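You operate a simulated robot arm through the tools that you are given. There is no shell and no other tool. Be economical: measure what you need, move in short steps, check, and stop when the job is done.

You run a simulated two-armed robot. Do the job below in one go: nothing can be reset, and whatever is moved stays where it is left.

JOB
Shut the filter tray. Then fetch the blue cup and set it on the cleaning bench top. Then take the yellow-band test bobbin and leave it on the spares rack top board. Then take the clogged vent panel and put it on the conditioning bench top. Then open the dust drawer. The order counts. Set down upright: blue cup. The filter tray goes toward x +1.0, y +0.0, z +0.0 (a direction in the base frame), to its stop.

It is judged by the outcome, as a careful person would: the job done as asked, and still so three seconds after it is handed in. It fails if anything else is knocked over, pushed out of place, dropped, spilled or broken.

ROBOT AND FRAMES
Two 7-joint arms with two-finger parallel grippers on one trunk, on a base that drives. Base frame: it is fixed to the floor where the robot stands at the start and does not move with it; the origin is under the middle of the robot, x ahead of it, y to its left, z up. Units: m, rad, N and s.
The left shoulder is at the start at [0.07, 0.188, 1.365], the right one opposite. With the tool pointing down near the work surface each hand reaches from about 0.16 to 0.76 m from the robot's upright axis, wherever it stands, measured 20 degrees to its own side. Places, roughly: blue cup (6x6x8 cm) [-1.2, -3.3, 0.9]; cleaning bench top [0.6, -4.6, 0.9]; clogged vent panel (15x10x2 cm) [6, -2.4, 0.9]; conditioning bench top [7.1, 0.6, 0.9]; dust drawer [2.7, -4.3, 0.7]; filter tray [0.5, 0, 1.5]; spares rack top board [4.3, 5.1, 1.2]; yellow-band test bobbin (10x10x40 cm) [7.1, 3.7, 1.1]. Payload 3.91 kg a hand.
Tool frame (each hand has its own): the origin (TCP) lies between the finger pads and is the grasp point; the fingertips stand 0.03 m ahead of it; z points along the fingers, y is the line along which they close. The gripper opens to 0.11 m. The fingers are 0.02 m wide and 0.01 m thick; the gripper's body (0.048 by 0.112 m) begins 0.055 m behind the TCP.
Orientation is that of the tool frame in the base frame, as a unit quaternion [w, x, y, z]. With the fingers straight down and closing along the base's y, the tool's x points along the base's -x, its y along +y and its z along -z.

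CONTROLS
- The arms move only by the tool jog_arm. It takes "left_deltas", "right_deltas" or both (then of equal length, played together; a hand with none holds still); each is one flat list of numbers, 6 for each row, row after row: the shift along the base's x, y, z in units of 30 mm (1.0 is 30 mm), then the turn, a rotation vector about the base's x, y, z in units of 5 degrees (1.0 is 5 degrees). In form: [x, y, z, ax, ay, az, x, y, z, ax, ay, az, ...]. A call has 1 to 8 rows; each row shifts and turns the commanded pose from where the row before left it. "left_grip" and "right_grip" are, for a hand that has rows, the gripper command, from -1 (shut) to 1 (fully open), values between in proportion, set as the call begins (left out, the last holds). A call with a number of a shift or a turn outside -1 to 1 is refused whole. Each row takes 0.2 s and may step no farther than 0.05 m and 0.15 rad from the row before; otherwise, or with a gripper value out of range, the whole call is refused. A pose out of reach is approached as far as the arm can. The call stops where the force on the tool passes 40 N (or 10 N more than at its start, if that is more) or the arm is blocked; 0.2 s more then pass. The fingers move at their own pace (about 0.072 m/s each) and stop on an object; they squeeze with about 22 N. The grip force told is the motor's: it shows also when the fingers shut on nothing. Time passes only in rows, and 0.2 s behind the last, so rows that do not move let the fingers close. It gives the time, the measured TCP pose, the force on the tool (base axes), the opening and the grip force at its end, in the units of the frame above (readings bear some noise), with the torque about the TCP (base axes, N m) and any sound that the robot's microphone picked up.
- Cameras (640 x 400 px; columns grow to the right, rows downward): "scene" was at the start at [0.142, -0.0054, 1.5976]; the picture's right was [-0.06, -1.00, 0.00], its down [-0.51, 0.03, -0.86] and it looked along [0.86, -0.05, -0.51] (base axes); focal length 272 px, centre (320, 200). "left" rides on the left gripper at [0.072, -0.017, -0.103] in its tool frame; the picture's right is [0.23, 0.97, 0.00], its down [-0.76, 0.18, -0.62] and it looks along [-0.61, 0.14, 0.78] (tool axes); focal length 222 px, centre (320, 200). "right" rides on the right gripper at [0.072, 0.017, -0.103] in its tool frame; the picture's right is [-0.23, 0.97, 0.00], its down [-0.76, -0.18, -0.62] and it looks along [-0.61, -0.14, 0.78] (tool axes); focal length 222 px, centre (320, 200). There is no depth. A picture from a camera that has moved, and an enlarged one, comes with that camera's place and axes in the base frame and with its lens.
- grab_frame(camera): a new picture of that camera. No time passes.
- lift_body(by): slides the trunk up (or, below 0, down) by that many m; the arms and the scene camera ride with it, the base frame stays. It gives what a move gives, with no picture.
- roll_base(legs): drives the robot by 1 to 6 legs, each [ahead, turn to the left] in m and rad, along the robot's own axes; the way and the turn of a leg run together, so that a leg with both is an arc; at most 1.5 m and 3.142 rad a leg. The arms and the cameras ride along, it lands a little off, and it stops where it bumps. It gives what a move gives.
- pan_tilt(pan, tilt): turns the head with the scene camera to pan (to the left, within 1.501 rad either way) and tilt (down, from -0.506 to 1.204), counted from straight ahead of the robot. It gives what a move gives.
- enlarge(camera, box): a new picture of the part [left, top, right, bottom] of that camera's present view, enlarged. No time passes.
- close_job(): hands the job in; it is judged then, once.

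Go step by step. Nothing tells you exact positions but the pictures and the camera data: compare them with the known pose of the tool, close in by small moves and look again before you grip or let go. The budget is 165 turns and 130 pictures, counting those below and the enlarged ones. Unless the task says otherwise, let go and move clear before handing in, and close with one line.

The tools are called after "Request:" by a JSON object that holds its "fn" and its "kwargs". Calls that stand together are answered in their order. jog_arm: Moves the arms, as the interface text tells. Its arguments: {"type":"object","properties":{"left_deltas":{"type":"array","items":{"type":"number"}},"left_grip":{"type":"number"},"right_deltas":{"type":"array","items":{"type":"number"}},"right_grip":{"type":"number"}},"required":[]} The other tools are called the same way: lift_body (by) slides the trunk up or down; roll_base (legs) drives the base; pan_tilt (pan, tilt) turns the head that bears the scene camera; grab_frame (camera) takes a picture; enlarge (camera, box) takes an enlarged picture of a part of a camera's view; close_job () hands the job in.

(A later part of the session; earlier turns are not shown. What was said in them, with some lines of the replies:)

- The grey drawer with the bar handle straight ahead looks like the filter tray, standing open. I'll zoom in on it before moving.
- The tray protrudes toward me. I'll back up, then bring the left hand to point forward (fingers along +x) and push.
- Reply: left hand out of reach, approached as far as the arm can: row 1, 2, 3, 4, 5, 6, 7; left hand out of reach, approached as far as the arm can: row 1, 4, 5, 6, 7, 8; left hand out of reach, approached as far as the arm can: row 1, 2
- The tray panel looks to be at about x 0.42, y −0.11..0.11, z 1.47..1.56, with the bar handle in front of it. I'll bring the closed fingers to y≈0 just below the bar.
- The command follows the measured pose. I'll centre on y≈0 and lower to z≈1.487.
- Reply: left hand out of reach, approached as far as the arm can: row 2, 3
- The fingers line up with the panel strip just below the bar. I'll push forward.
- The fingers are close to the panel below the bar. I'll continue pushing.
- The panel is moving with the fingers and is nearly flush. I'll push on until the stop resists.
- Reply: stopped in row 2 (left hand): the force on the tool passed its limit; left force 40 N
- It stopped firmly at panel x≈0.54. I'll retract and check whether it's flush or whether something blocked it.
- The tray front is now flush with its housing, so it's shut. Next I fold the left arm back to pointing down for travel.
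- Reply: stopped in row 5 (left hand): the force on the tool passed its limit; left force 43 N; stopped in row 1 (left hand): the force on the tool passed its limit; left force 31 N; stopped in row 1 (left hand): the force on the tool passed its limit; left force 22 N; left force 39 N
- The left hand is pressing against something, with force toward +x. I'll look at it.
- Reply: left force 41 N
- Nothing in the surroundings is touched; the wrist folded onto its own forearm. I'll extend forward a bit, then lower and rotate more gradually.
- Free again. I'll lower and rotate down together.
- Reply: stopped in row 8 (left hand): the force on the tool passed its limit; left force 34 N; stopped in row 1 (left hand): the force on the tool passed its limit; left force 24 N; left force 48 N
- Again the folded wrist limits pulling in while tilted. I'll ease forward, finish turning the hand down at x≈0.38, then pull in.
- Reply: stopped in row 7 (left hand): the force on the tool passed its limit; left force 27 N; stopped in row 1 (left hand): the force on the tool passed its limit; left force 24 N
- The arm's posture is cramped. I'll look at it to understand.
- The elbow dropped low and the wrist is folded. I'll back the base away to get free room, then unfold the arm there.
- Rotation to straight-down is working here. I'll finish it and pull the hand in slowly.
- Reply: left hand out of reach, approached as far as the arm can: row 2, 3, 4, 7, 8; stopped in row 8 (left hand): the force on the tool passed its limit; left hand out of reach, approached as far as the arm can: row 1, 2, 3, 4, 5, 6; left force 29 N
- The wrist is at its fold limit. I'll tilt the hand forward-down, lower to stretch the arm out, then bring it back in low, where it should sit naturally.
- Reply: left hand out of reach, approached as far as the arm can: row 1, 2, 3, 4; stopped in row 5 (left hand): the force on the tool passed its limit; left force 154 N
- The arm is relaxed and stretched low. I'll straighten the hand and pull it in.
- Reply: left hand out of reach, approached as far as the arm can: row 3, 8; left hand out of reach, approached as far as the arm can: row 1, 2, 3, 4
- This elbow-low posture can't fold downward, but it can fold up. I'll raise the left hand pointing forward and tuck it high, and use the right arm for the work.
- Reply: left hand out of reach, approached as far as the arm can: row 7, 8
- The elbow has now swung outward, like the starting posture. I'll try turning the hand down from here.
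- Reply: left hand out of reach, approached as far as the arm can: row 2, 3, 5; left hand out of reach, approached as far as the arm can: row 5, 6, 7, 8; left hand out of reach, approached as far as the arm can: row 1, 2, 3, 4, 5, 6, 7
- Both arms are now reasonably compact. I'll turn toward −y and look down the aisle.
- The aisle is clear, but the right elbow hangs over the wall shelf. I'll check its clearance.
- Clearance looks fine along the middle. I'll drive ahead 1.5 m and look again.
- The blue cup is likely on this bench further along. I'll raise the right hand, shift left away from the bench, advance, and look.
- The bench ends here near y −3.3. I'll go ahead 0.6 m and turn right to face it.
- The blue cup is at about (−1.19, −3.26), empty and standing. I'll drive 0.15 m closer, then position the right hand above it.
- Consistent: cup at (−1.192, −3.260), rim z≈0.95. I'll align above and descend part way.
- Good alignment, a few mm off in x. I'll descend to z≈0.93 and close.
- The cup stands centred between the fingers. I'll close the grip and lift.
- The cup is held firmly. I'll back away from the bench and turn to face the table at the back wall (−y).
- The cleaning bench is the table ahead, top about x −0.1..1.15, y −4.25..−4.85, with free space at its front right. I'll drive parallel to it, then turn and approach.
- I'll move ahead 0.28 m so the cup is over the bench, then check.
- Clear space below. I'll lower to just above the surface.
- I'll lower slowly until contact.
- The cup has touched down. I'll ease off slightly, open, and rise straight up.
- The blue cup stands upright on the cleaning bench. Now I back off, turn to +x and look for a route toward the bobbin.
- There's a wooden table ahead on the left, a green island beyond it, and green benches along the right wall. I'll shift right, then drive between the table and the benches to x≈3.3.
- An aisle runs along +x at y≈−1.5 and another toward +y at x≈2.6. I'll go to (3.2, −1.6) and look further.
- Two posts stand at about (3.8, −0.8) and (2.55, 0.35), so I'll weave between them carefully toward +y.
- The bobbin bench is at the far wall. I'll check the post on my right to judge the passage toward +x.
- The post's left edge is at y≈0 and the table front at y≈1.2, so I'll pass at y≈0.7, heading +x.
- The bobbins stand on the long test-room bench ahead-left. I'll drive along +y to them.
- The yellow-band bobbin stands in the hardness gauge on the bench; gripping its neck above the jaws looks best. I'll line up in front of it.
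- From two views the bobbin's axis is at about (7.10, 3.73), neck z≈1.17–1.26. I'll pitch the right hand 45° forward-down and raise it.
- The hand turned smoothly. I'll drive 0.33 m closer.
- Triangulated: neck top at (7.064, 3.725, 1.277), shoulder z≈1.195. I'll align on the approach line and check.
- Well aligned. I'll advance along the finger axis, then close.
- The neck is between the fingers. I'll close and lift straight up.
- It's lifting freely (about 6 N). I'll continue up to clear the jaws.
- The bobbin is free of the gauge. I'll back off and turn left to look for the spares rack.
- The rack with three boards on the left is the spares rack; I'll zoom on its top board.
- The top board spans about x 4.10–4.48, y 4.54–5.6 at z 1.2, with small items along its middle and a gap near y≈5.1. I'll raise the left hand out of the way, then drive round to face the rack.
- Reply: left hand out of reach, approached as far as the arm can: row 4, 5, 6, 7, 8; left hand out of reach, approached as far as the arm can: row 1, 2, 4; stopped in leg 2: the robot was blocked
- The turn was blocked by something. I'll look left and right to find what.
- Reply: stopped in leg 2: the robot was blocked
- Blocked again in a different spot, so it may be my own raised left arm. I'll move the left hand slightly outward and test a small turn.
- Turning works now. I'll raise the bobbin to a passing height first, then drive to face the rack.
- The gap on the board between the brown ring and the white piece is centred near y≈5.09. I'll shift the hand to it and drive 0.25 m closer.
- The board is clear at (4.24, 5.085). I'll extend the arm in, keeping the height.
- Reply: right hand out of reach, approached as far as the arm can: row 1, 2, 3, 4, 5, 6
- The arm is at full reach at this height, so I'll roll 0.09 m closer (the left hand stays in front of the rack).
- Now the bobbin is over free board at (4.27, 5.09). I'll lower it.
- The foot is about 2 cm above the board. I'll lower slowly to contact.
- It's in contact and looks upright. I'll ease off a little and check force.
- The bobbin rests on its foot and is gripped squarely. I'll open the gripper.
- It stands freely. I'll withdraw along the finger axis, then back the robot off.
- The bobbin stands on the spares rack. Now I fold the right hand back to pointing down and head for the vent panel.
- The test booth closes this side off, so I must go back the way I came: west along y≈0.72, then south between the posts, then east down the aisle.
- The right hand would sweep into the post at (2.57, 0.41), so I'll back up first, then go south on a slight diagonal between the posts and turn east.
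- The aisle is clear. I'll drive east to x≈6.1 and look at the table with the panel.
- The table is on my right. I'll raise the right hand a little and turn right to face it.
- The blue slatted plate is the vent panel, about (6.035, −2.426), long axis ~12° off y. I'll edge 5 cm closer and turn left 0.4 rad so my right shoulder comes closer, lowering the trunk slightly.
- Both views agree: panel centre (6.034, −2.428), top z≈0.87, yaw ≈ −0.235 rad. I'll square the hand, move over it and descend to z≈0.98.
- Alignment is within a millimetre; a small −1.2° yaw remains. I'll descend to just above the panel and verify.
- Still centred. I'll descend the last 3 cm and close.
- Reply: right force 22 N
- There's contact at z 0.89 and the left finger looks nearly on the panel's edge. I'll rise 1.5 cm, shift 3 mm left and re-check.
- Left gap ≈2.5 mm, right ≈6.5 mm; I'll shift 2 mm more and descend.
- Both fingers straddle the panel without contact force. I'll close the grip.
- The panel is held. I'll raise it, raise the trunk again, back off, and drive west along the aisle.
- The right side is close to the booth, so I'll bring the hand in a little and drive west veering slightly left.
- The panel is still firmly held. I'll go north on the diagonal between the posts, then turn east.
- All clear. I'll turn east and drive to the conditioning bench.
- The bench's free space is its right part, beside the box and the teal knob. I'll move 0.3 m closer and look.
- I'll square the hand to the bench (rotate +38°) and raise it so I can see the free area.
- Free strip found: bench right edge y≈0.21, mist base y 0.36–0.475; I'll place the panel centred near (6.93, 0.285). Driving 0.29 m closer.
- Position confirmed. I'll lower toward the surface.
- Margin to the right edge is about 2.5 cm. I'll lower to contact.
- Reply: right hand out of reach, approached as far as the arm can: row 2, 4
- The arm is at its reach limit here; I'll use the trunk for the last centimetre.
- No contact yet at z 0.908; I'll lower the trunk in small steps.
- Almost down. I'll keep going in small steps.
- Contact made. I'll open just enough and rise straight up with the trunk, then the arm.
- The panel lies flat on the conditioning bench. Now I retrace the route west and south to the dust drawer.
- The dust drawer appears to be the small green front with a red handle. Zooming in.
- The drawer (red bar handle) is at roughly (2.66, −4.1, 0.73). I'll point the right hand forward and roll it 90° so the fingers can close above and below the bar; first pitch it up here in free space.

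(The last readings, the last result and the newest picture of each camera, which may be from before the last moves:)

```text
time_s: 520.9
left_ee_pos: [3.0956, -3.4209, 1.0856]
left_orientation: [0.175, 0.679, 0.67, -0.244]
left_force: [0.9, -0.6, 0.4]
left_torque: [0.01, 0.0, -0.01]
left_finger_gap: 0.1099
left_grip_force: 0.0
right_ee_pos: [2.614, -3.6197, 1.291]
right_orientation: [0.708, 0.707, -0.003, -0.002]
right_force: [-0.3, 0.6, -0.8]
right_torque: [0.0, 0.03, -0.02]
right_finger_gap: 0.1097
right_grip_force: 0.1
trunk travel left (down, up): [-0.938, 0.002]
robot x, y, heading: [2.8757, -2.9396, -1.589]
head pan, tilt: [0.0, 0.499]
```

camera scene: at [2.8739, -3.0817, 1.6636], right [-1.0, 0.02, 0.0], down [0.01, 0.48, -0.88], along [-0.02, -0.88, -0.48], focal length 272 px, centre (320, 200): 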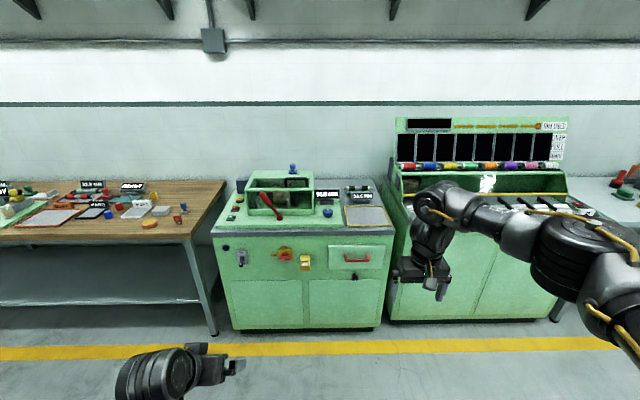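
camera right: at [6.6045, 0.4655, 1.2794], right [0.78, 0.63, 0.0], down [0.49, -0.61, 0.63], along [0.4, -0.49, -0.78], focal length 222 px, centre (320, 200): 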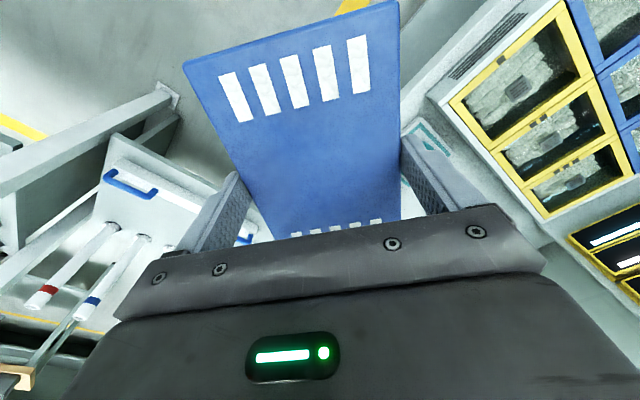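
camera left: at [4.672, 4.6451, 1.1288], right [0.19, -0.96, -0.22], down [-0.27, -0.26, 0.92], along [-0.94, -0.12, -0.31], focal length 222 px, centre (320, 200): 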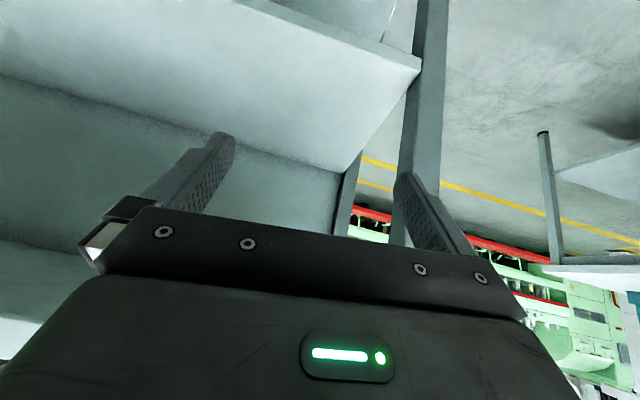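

The hand now points forward with fingers above/below. I'll lower the trunk and move closer, then measure the handle.

Request:
{"fn": "lift_body", "kwargs": {"by": -0.58}}

Request:
{"fn": "roll_base", "kwargs": {"legs": [[0.3, 0.02]]}}

Request:
{"fn": "grab_frame", "kwargs": {"camera": "scene"}}

Request:
{"fn": "grab_frame", "kwargs": {"camera": "right"}}

```text
refused: -0.58 is not a number from -0.4 to 0.4
```

```text
time_s: 523.0
left_ee_pos: [3.1005, -3.7184, 1.0857]
left_orientation: [0.177, 0.673, 0.676, -0.242]
left_force: [0.8, 0.3, -0.6]
left_torque: [0.02, -0.03, 0.01]
left_finger_gap: 0.1105
left_grip_force: 0.0
right_ee_pos: [2.6221, -3.9258, 1.2932]
right_orientation: [0.708, 0.706, 0.003, 0.006]
right_force: [0.4, -0.5, 0.2]
right_torque: [0.0, 0.0, 0.01]
right_finger_gap: 0.1101
right_grip_force: 0.0
trunk travel left (down, up): [-0.938, 0.002]
robot x, y, heading: [2.8704, -3.2398, -1.573]
head pan, tilt: [0.0, 0.499]
```

```text
17 pictures are left
camera scene: at [2.8733, -3.3812, 1.6639], right [-1.0, 0.0, 0.0], down [0.0, 0.48, -0.88], along [0.0, -0.88, -0.48], focal length 272 px, centre (320, 200)
```

scene: 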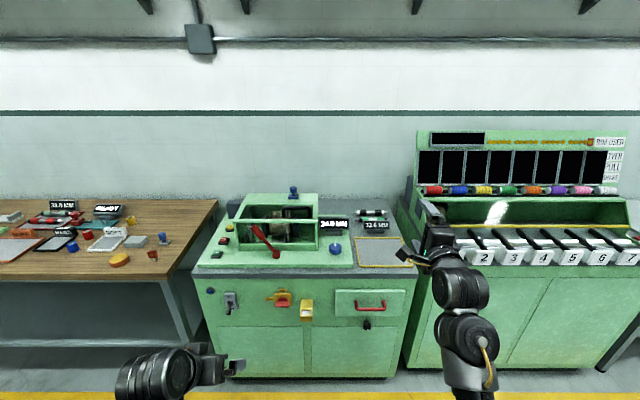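

```text
16 pictures are left
camera right: at [2.6948, -3.8215, 1.3092], right [-0.23, 0.0, 0.97], down [-0.77, 0.61, -0.18], along [-0.6, -0.79, -0.14], focal length 222 px, centre (320, 200)
```

right: 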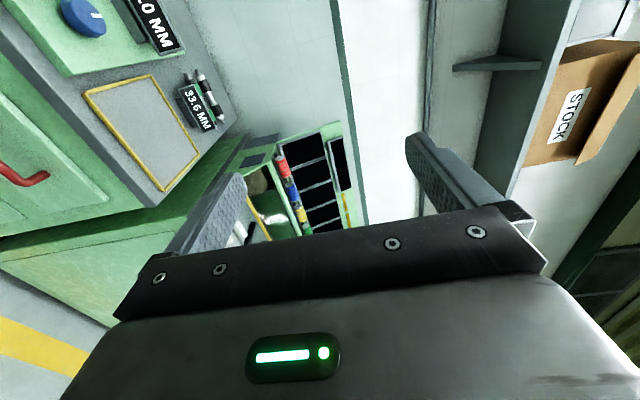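

The trunk limit is 0.4 per call; I'll lower it in two steps and look again.

Request:
{"fn": "lift_body", "kwargs": {"by": -0.4}}

Request:
{"fn": "lift_body", "kwargs": {"by": -0.2}}

Request:
{"fn": "grab_frame", "kwargs": {"camera": "scene"}}

Request:
{"fn": "grab_frame", "kwargs": {"camera": "right"}}

```text
time_s: 526.8
left_ee_pos: [3.1008, -3.7175, 0.685]
left_orientation: [0.177, 0.673, 0.677, -0.242]
left_force: [0.0, -1.2, 0.3]
left_torque: [0.0, 0.01, -0.02]
left_finger_gap: 0.11
left_grip_force: 0.1
right_ee_pos: [2.6234, -3.9275, 0.8907]
right_orientation: [0.708, 0.706, 0.003, 0.006]
right_force: [-0.1, 0.8, 0.3]
right_torque: [0.03, 0.0, 0.03]
right_finger_gap: 0.1096
right_grip_force: 0.0
trunk travel left (down, up): [-0.538, 0.402]
robot x, y, heading: [2.8743, -3.2396, -1.575]
head pan, tilt: [0.0, 0.499]
```

```text
time_s: 529.0
left_ee_pos: [3.1006, -3.7191, 0.4851]
left_orientation: [0.176, 0.674, 0.676, -0.242]
left_force: [0.6, -0.2, 0.3]
left_torque: [0.0, -0.02, -0.01]
left_finger_gap: 0.1102
left_grip_force: 0.0
right_ee_pos: [2.6231, -3.9273, 0.6918]
right_orientation: [0.708, 0.706, 0.003, 0.006]
right_force: [0.0, 0.6, 0.2]
right_torque: [-0.02, -0.03, 0.03]
right_finger_gap: 0.1101
right_grip_force: 0.1
trunk travel left (down, up): [-0.338, 0.602]
robot x, y, heading: [2.8735, -3.2433, -1.573]
head pan, tilt: [0.0, 0.499]
```

```text
15 pictures are left
camera scene: at [2.8734, -3.383, 1.0637], right [-1.0, 0.0, 0.0], down [0.0, 0.48, -0.88], along [0.0, -0.88, -0.48], focal length 272 px, centre (320, 200)
```

scene: 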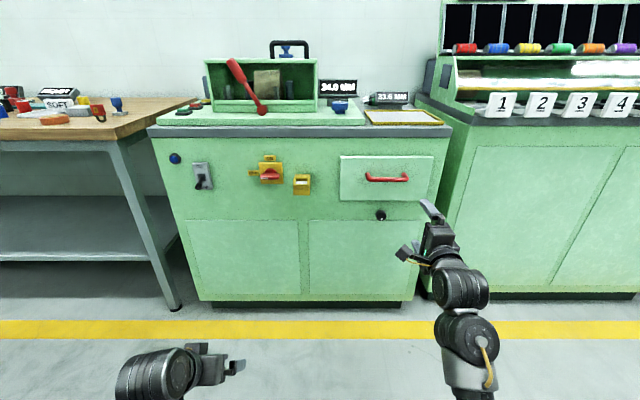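

```text
14 pictures are left
camera right: at [2.6948, -3.8229, 0.7085], right [-0.23, 0.0, 0.97], down [-0.77, 0.61, -0.18], along [-0.6, -0.79, -0.14], focal length 222 px, centre (320, 200)
```

right: 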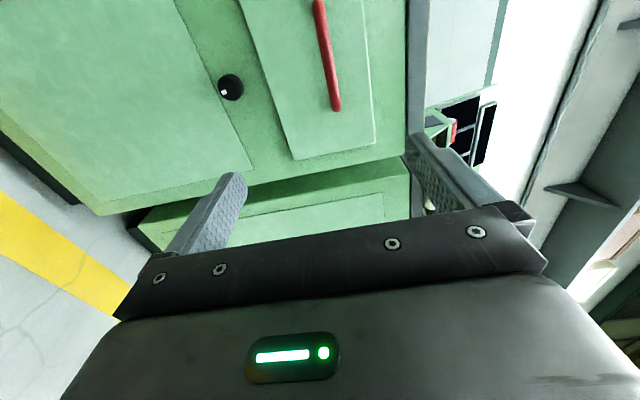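

Good baseline now: handle bar at (2.655, −4.198, 0.701). I'll align the hand and roll 0.2 m closer.

Request:
{"fn": "jog_arm", "kwargs": {"right_deltas": [0.53, 0, 0.15, 0, 0, 0, 0.53, 0, 0.15, 0, 0, 0], "right_grip": 0.5}}

Request:
{"fn": "roll_base", "kwargs": {"legs": [[0.19, 0]]}}

Request:
{"fn": "grab_frame", "kwargs": {"camera": "right"}}

Request:
{"fn": "grab_frame", "kwargs": {"camera": "scene"}}

```text
time_s: 529.6
left_ee_pos: [3.1005, -3.7179, 0.4853]
left_orientation: [0.177, 0.673, 0.677, -0.241]
left_force: [0.3, -0.4, 0.1]
left_torque: [0.03, -0.02, -0.04]
left_finger_gap: 0.11
left_grip_force: 0.1
right_ee_pos: [2.6555, -3.9267, 0.7004]
right_orientation: [0.708, 0.706, 0.004, 0.005]
right_force: [0.0, -0.2, 0.7]
right_torque: [-0.02, -0.01, 0.01]
right_finger_gap: 0.0827
right_grip_force: 0.0
trunk travel left (down, up): [-0.338, 0.602]
robot x, y, heading: [2.8738, -3.2409, -1.57]
head pan, tilt: [0.0, 0.499]
```

```text
time_s: 531.1
left_ee_pos: [3.1004, -3.9073, 0.485]
left_orientation: [0.177, 0.672, 0.678, -0.241]
left_force: [0.4, -0.1, -0.2]
left_torque: [-0.03, -0.03, 0.0]
left_finger_gap: 0.1099
left_grip_force: 0.0
right_ee_pos: [2.6569, -4.1163, 0.7005]
right_orientation: [0.708, 0.706, 0.004, 0.007]
right_force: [0.4, 0.0, 0.2]
right_torque: [0.03, 0.01, -0.01]
right_finger_gap: 0.0824
right_grip_force: 0.0
trunk travel left (down, up): [-0.338, 0.602]
robot x, y, heading: [2.8714, -3.4334, -1.57]
head pan, tilt: [0.0, 0.499]
```

```text
13 pictures are left
camera right: at [2.728, -4.012, 0.7169], right [-0.23, 0.0, 0.97], down [-0.77, 0.61, -0.18], along [-0.59, -0.79, -0.14], focal length 222 px, centre (320, 200)
```

right: 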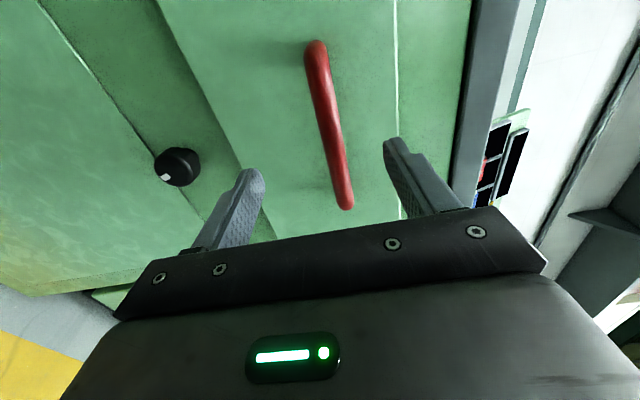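

```text
12 pictures are left
camera scene: at [2.8738, -3.5718, 1.0636], right [-1.0, 0.0, 0.0], down [0.0, 0.48, -0.88], along [0.0, -0.88, -0.48], focal length 272 px, centre (320, 200)
```

scene: 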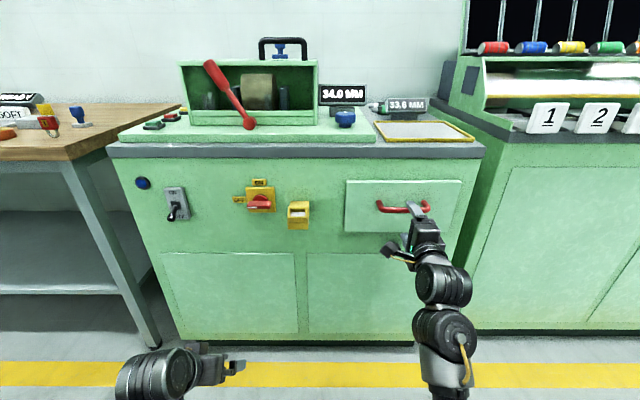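

Aligned; bar at z≈0.706. I'll advance until the bar is between the fingertips.

Request:
{"fn": "jog_arm", "kwargs": {"right_deltas": [0, -0.7, 0.1, 0, 0, 0, 0, -0.7, 0.08, 0, 0, 0, 0, -0.7, 0, 0, 0, 0]}}

Request:
{"fn": "grab_frame", "kwargs": {"camera": "right"}}

```text
time_s: 531.9
left_ee_pos: [3.1019, -3.907, 0.4859]
left_orientation: [0.178, 0.672, 0.678, -0.241]
left_force: [0.9, 0.4, 0.0]
left_torque: [0.03, -0.03, -0.01]
left_finger_gap: 0.11
left_grip_force: 0.0
right_ee_pos: [2.6557, -4.1793, 0.7048]
right_orientation: [0.708, 0.706, 0.004, 0.007]
right_force: [0.2, -0.3, 0.5]
right_torque: [-0.03, 0.0, -0.02]
right_finger_gap: 0.0827
right_grip_force: 0.1
trunk travel left (down, up): [-0.338, 0.602]
robot x, y, heading: [2.8709, -3.4336, -1.565]
head pan, tilt: [0.0, 0.499]
```

```text
11 pictures are left
camera right: at [2.7276, -4.0749, 0.7226], right [-0.23, 0.0, 0.97], down [-0.77, 0.61, -0.18], along [-0.59, -0.79, -0.14], focal length 222 px, centre (320, 200)
```

right: 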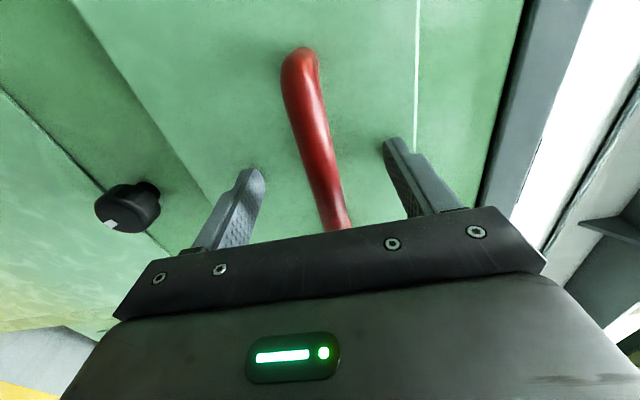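

The bar is between the fingers. I'll close and pull gently.

Request:
{"fn": "jog_arm", "kwargs": {"right_deltas": [0, 0, 0, 0, 0, 0, 0, 0, 0, 0, 0, 0, 0, 0, 0, 0, 0, 0, 0, 0, 0, 0, 0, 0], "right_grip": -1}}

Request:
{"fn": "jog_arm", "kwargs": {"right_deltas": [0, 0.4, 0, 0, 0, 0, 0, 0.5, 0, 0, 0, 0, 0, 0.5, 0, 0, 0, 0]}}

Request:
{"fn": "grab_frame", "kwargs": {"camera": "scene"}}

```text
time_s: 532.9
left_ee_pos: [3.1019, -3.9057, 0.4861]
left_orientation: [0.178, 0.672, 0.677, -0.242]
left_force: [0.1, 0.0, 0.0]
left_torque: [0.01, -0.01, 0.01]
left_finger_gap: 0.11
left_grip_force: 0.0
right_ee_pos: [2.6552, -4.1784, 0.7095]
right_orientation: [0.71, 0.704, 0.005, 0.005]
right_force: [-2.9, -1.5, 19.2]
right_torque: [0.09, 0.11, -0.07]
right_finger_gap: 0.0159
right_grip_force: 45.4
trunk travel left (down, up): [-0.338, 0.602]
robot x, y, heading: [2.8743, -3.4325, -1.571]
head pan, tilt: [0.0, 0.499]
```

```text
time_s: 533.7
left_ee_pos: [3.1017, -3.9058, 0.4865]
left_orientation: [0.178, 0.672, 0.677, -0.243]
left_force: [-0.3, -0.3, 0.0]
left_torque: [0.01, -0.04, 0.0]
left_finger_gap: 0.1102
left_grip_force: 0.1
right_ee_pos: [2.6554, -4.1351, 0.7092]
right_orientation: [0.711, 0.703, 0.004, 0.006]
right_force: [-5.9, 2.2, 30.1]
right_torque: [0.28, 0.07, 0.08]
right_finger_gap: 0.0157
right_grip_force: 44.6
trunk travel left (down, up): [-0.338, 0.602]
robot x, y, heading: [2.8713, -3.4294, -1.566]
head pan, tilt: [0.0, 0.499]
```

```text
10 pictures are left
camera scene: at [2.8741, -3.5679, 1.0643], right [-1.0, 0.0, 0.0], down [0.0, 0.48, -0.88], along [0.0, -0.88, -0.48], focal length 272 px, centre (320, 200)
```

scene: 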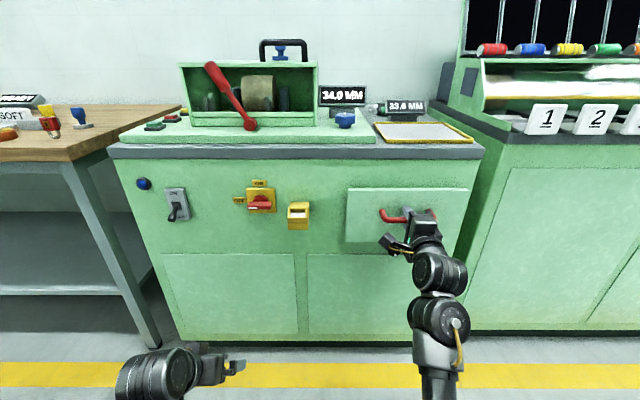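

The drawer is coming out. I'll relieve the vertical load slightly and pull further with the arm, then roll the base back.

Request:
{"fn": "jog_arm", "kwargs": {"right_deltas": [0, 0.3, 0.2, 0, 0, 0, 0, 0.5, 0, 0, 0, 0, 0, 0.5, 0, 0, 0, 0]}}

Request:
{"fn": "roll_base", "kwargs": {"legs": [[-0.12, 0]]}}

Request:
{"fn": "grab_frame", "kwargs": {"camera": "scene"}}

```text
time_s: 534.3
left_ee_pos: [3.1033, -3.9067, 0.4839]
left_orientation: [0.177, 0.671, 0.679, -0.241]
left_force: [0.5, -0.1, 0.0]
left_torque: [0.03, -0.01, 0.01]
left_finger_gap: 0.1101
left_grip_force: 0.1
right_ee_pos: [2.6561, -4.1256, 0.7098]
right_orientation: [0.702, 0.712, 0.012, 0.004]
right_force: [12.7, 2.1, -17.1]
right_torque: [-0.06, -0.99, 0.86]
right_finger_gap: 0.0154
right_grip_force: 44.9
trunk travel left (down, up): [-0.338, 0.602]
robot x, y, heading: [2.8743, -3.4303, -1.559]
head pan, tilt: [0.0, 0.499]
stopped in row 2 (right hand): the force on the tool passed its limit (the readings are from after the stop); the commanded pose is now the measured one
```

```text
time_s: 535.5
left_ee_pos: [3.1023, -3.8161, 0.4849]
left_orientation: [0.177, 0.671, 0.679, -0.24]
left_force: [-0.4, 0.1, -0.3]
left_torque: [0.04, 0.0, 0.01]
left_finger_gap: 0.1101
left_grip_force: 0.1
right_ee_pos: [2.6569, -4.035, 0.7105]
right_orientation: [0.7, 0.714, 0.014, 0.004]
right_force: [4.7, 0.4, -3.2]
right_torque: [0.07, -0.87, -0.47]
right_finger_gap: 0.0155
right_grip_force: 44.9
trunk travel left (down, up): [-0.338, 0.602]
robot x, y, heading: [2.8658, -3.3379, -1.562]
head pan, tilt: [0.0, 0.499]
stopped in leg 1: the force on the tool passed its limit (the readings are from after the stop); the commanded pose is now the measured one
```

```text
9 pictures are left
camera scene: at [2.8746, -3.481, 1.0638], right [-1.0, -0.01, 0.0], down [-0.01, 0.48, -0.88], along [0.01, -0.88, -0.48], focal length 272 px, centre (320, 200)
```

scene: 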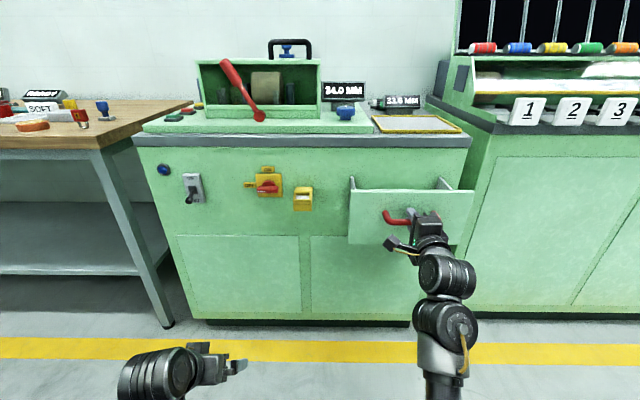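

The drawer is out about 14 cm. I'll see whether it goes further with a gentle arm pull.

Request:
{"fn": "jog_arm", "kwargs": {"right_deltas": [0, 0.3, 0, 0, 0, 0, 0, 0.4, 0, 0, 0, 0, 0, 0.4, 0, 0, 0, 0, 0, 0.4, 0, 0, 0, 0]}}

```text
time_s: 535.9
left_ee_pos: [3.1035, -3.8148, 0.485]
left_orientation: [0.178, 0.67, 0.68, -0.24]
left_force: [-0.1, 0.0, 0.3]
left_torque: [-0.02, 0.01, -0.02]
left_finger_gap: 0.1101
left_grip_force: 0.1
right_ee_pos: [2.6546, -4.0277, 0.7099]
right_orientation: [0.698, 0.716, 0.02, 0.001]
right_force: [10.1, 1.6, -14.7]
right_torque: [-0.02, -1.11, 0.75]
right_finger_gap: 0.016
right_grip_force: 44.5
trunk travel left (down, up): [-0.338, 0.602]
robot x, y, heading: [2.8737, -3.3412, -1.555]
head pan, tilt: [0.0, 0.499]
stopped in row 2 (right hand): the force on the tool passed its limit (the readings are from after the stop); the commanded pose is now the measured one
```

I'll pull more slowly.

Request:
{"fn": "jog_arm", "kwargs": {"right_deltas": [0, 0.15, -0.03, 0, 0, 0, 0, 0.2, 0, 0, 0, 0, 0, 0.2, 0, 0, 0, 0, 0, 0.2, 0, 0, 0, 0, 0, 0.2, 0, 0, 0, 0, 0, 0.2, 0, 0, 0, 0]}}

Request:
{"fn": "roll_base", "kwargs": {"legs": [[-0.06, 0]]}}

```text
time_s: 536.4
left_ee_pos: [3.1048, -3.8146, 0.4846]
left_orientation: [0.177, 0.67, 0.679, -0.241]
left_force: [0.7, 0.3, 1.4]
left_torque: [-0.01, -0.01, 0.0]
left_finger_gap: 0.1102
left_grip_force: 0.1
right_ee_pos: [2.6553, -4.0245, 0.71]
right_orientation: [0.696, 0.718, 0.024, -0.001]
right_force: [11.6, 1.3, -14.1]
right_torque: [-0.01, -1.09, 0.78]
right_finger_gap: 0.016
right_grip_force: 44.8
trunk travel left (down, up): [-0.338, 0.602]
robot x, y, heading: [2.8674, -3.3443, -1.556]
head pan, tilt: [0.0, 0.499]
stopped in row 2 (right hand): the force on the tool passed its limit (the readings are from after the stop); the commanded pose is now the measured one
```

```text
time_s: 537.4
left_ee_pos: [3.1033, -3.7544, 0.4856]
left_orientation: [0.178, 0.669, 0.68, -0.241]
left_force: [0.3, 0.7, -0.2]
left_torque: [0.01, 0.0, -0.05]
left_finger_gap: 0.1102
left_grip_force: 0.0
right_ee_pos: [2.6546, -3.9632, 0.7133]
right_orientation: [0.7, 0.714, 0.023, -0.002]
right_force: [0.5, 0.2, 0.6]
right_torque: [0.01, 0.0, 0.01]
right_finger_gap: 0.0
right_grip_force: 37.9
trunk travel left (down, up): [-0.338, 0.602]
robot x, y, heading: [2.8678, -3.28, -1.555]
head pan, tilt: [0.0, 0.499]
```

The fingers slipped off the bar, which suggests the drawer reached its stop. I'll look.

Request:
{"fn": "grab_frame", "kwargs": {"camera": "scene"}}

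Request:
{"fn": "grab_frame", "kwargs": {"camera": "right"}}

```text
8 pictures are left
camera scene: at [2.8742, -3.4199, 1.0638], right [-1.0, -0.02, 0.0], down [-0.01, 0.48, -0.88], along [0.01, -0.88, -0.48], focal length 272 px, centre (320, 200)
```

scene: 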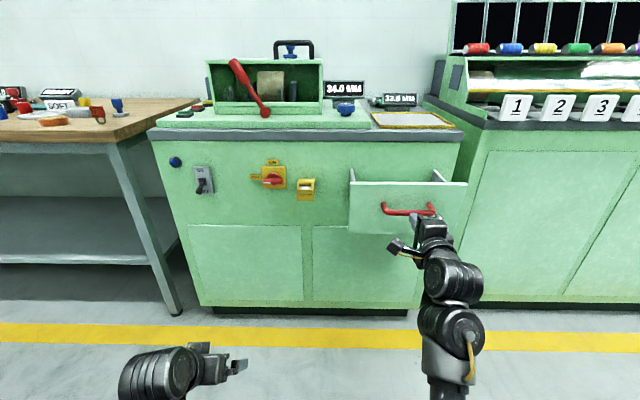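

```text
7 pictures are left
camera right: at [2.7242, -3.8573, 0.7298], right [-0.19, -0.03, 0.98], down [-0.79, 0.6, -0.14], along [-0.59, -0.8, -0.14], focal length 222 px, centre (320, 200)
```

right: 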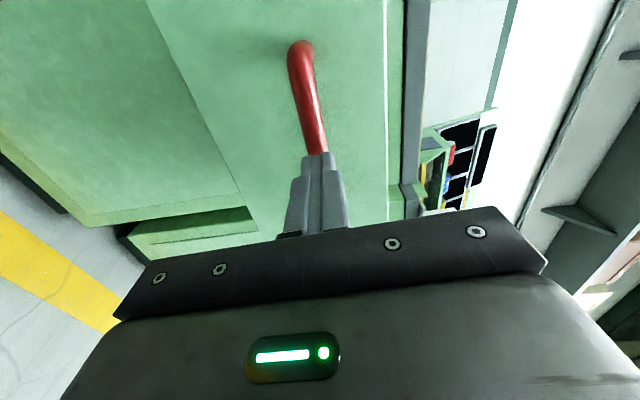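

The bar is now at y≈−4.035, about 16 cm out. To be sure it's at its stop, I'll re-grip once and pull a little more.

Request:
{"fn": "jog_arm", "kwargs": {"right_deltas": [0, 0, -0.15, 0, 0, 0, 0, 0, 0, 0, 0, 0, 0, 0, 0, 0, 0, 0], "right_grip": 0.3}}

Request:
{"fn": "jog_arm", "kwargs": {"right_deltas": [0, -0.5, 0, 0, 0, 0, 0, -0.5, 0, 0, 0, 0, 0, -0.6, 0, 0, 0, 0]}}

Request:
{"fn": "grab_frame", "kwargs": {"camera": "right"}}

```text
time_s: 538.2
left_ee_pos: [3.103, -3.7543, 0.4863]
left_orientation: [0.178, 0.669, 0.68, -0.241]
left_force: [-1.1, 0.7, 0.0]
left_torque: [0.0, 0.01, 0.02]
left_finger_gap: 0.1103
left_grip_force: 0.1
right_ee_pos: [2.6524, -3.9636, 0.7083]
right_orientation: [0.7, 0.714, 0.024, -0.003]
right_force: [0.7, -0.1, -0.1]
right_torque: [-0.01, -0.04, 0.0]
right_finger_gap: 0.0715
right_grip_force: 0.0
trunk travel left (down, up): [-0.338, 0.602]
robot x, y, heading: [2.8702, -3.2794, -1.563]
head pan, tilt: [0.0, 0.499]
```

```text
time_s: 539.0
left_ee_pos: [3.1036, -3.7543, 0.4846]
left_orientation: [0.178, 0.67, 0.68, -0.241]
left_force: [-0.2, 0.3, 0.4]
left_torque: [0.01, 0.01, -0.01]
left_finger_gap: 0.1101
left_grip_force: 0.1
right_ee_pos: [2.6531, -4.0116, 0.706]
right_orientation: [0.698, 0.715, 0.022, -0.002]
right_force: [-0.8, -1.0, -0.6]
right_torque: [-0.01, 0.01, 0.01]
right_finger_gap: 0.0716
right_grip_force: 0.1
trunk travel left (down, up): [-0.338, 0.602]
robot x, y, heading: [2.8697, -3.282, -1.559]
head pan, tilt: [0.0, 0.499]
```

```text
6 pictures are left
camera right: at [2.7247, -3.9055, 0.724], right [-0.19, -0.03, 0.98], down [-0.79, 0.6, -0.14], along [-0.59, -0.8, -0.14], focal length 222 px, centre (320, 200)
```

right: 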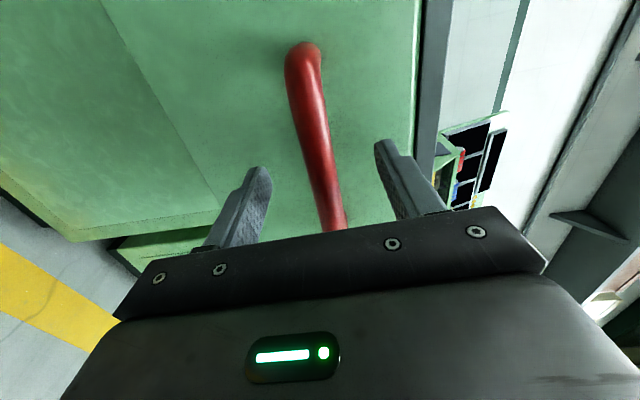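

The bar is between the fingers again. I'll close and pull slowly.

Request:
{"fn": "jog_arm", "kwargs": {"right_deltas": [0, -0.15, 0, 0, 0, 0, 0, 0, 0, 0, 0, 0, 0, 0, 0, 0, 0, 0, 0, 0, 0, 0, 0, 0], "right_grip": -1}}

Request:
{"fn": "jog_arm", "kwargs": {"right_deltas": [0, 0.1, 0, 0, 0, 0, 0, 0.15, 0, 0, 0, 0, 0, 0.15, 0, 0, 0, 0, 0, 0.15, 0, 0, 0, 0, 0, 0.15, 0, 0, 0, 0]}}

```text
time_s: 540.0
left_ee_pos: [3.1038, -3.7537, 0.4862]
left_orientation: [0.178, 0.67, 0.679, -0.242]
left_force: [0.8, 0.8, 0.5]
left_torque: [0.01, 0.0, 0.01]
left_finger_gap: 0.11
left_grip_force: 0.0
right_ee_pos: [2.652, -4.0148, 0.7111]
right_orientation: [0.701, 0.713, 0.022, -0.002]
right_force: [-2.1, -2.3, 12.7]
right_torque: [0.05, -0.97, 0.04]
right_finger_gap: 0.0163
right_grip_force: 45.3
trunk travel left (down, up): [-0.338, 0.602]
robot x, y, heading: [2.8727, -3.2795, -1.55]
head pan, tilt: [0.0, 0.499]
```

```text
time_s: 540.8
left_ee_pos: [3.1043, -3.7552, 0.4837]
left_orientation: [0.178, 0.669, 0.68, -0.24]
left_force: [-0.1, -0.2, 1.1]
left_torque: [-0.02, 0.01, 0.03]
left_finger_gap: 0.1098
left_grip_force: 0.1
right_ee_pos: [2.6539, -4.0059, 0.7106]
right_orientation: [0.701, 0.713, 0.022, -0.002]
right_force: [-0.7, -9.1, 2.3]
right_torque: [0.01, -0.91, -0.06]
right_finger_gap: 0.016
right_grip_force: 45.3
trunk travel left (down, up): [-0.338, 0.602]
robot x, y, heading: [2.8701, -3.2815, -1.553]
head pan, tilt: [0.0, 0.499]
stopped in row 4 (right hand): the force on the tool passed its limit (the readings are from after the stop); the commanded pose is now the measured one
```

It resists firmly — the drawer is at its stop. I'll release and back away.

Request:
{"fn": "jog_arm", "kwargs": {"right_deltas": [0, 0, 0, 0, 0, 0, 0, 0, 0, 0, 0, 0, 0, 0, 0, 0, 0, 0], "right_grip": 0.4}}

Request:
{"fn": "roll_base", "kwargs": {"legs": [[-0.35, 0]]}}

Request:
{"fn": "grab_frame", "kwargs": {"camera": "scene"}}

```text
time_s: 541.6
left_ee_pos: [3.1041, -3.7542, 0.4849]
left_orientation: [0.177, 0.67, 0.68, -0.24]
left_force: [0.0, -0.2, 0.3]
left_torque: [0.0, -0.02, 0.0]
left_finger_gap: 0.1097
left_grip_force: 0.0
right_ee_pos: [2.6529, -4.0045, 0.7104]
right_orientation: [0.701, 0.713, 0.023, -0.003]
right_force: [-0.4, -0.9, 0.6]
right_torque: [0.0, 0.02, 0.01]
right_finger_gap: 0.0772
right_grip_force: 0.0
trunk travel left (down, up): [-0.338, 0.602]
robot x, y, heading: [2.8712, -3.2825, -1.553]
head pan, tilt: [0.0, 0.499]
```

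```text
time_s: 543.9
left_ee_pos: [3.0976, -3.4073, 0.4854]
left_orientation: [0.178, 0.669, 0.68, -0.241]
left_force: [0.5, 0.5, 0.1]
left_torque: [0.01, 0.0, 0.0]
left_finger_gap: 0.1101
left_grip_force: 0.1
right_ee_pos: [2.6483, -3.6581, 0.7118]
right_orientation: [0.701, 0.712, 0.024, -0.002]
right_force: [-1.2, 0.1, -0.8]
right_torque: [-0.03, 0.02, -0.04]
right_finger_gap: 0.077
right_grip_force: 0.0
trunk travel left (down, up): [-0.338, 0.602]
robot x, y, heading: [2.8632, -2.9287, -1.555]
head pan, tilt: [0.0, 0.499]
```

```text
5 pictures are left
camera scene: at [2.8685, -3.0742, 1.0637], right [-1.0, -0.02, 0.0], down [-0.01, 0.48, -0.88], along [0.02, -0.88, -0.48], focal length 272 px, centre (320, 200)
```

scene: 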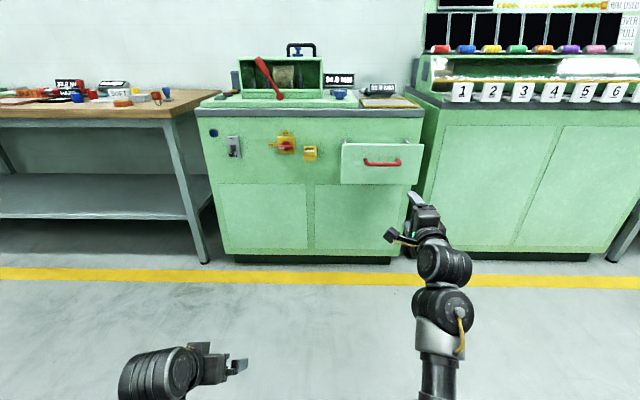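

The dust drawer stands open, nothing around it looks disturbed, and both hands are clear, so I'm handing the job in.

Request:
{"fn": "close_job", "kwargs": {}}

```text
The job is handed in.
```

All five steps are done in the order you gave: the filter tray is shut to its stop, the blue cup is upright on the cleaning bench, the yellow-band bobbin is standing on the spares rack top board, the vent panel is on the conditioning bench, and the dust drawer is pulled open to its stop (about 16 cm).
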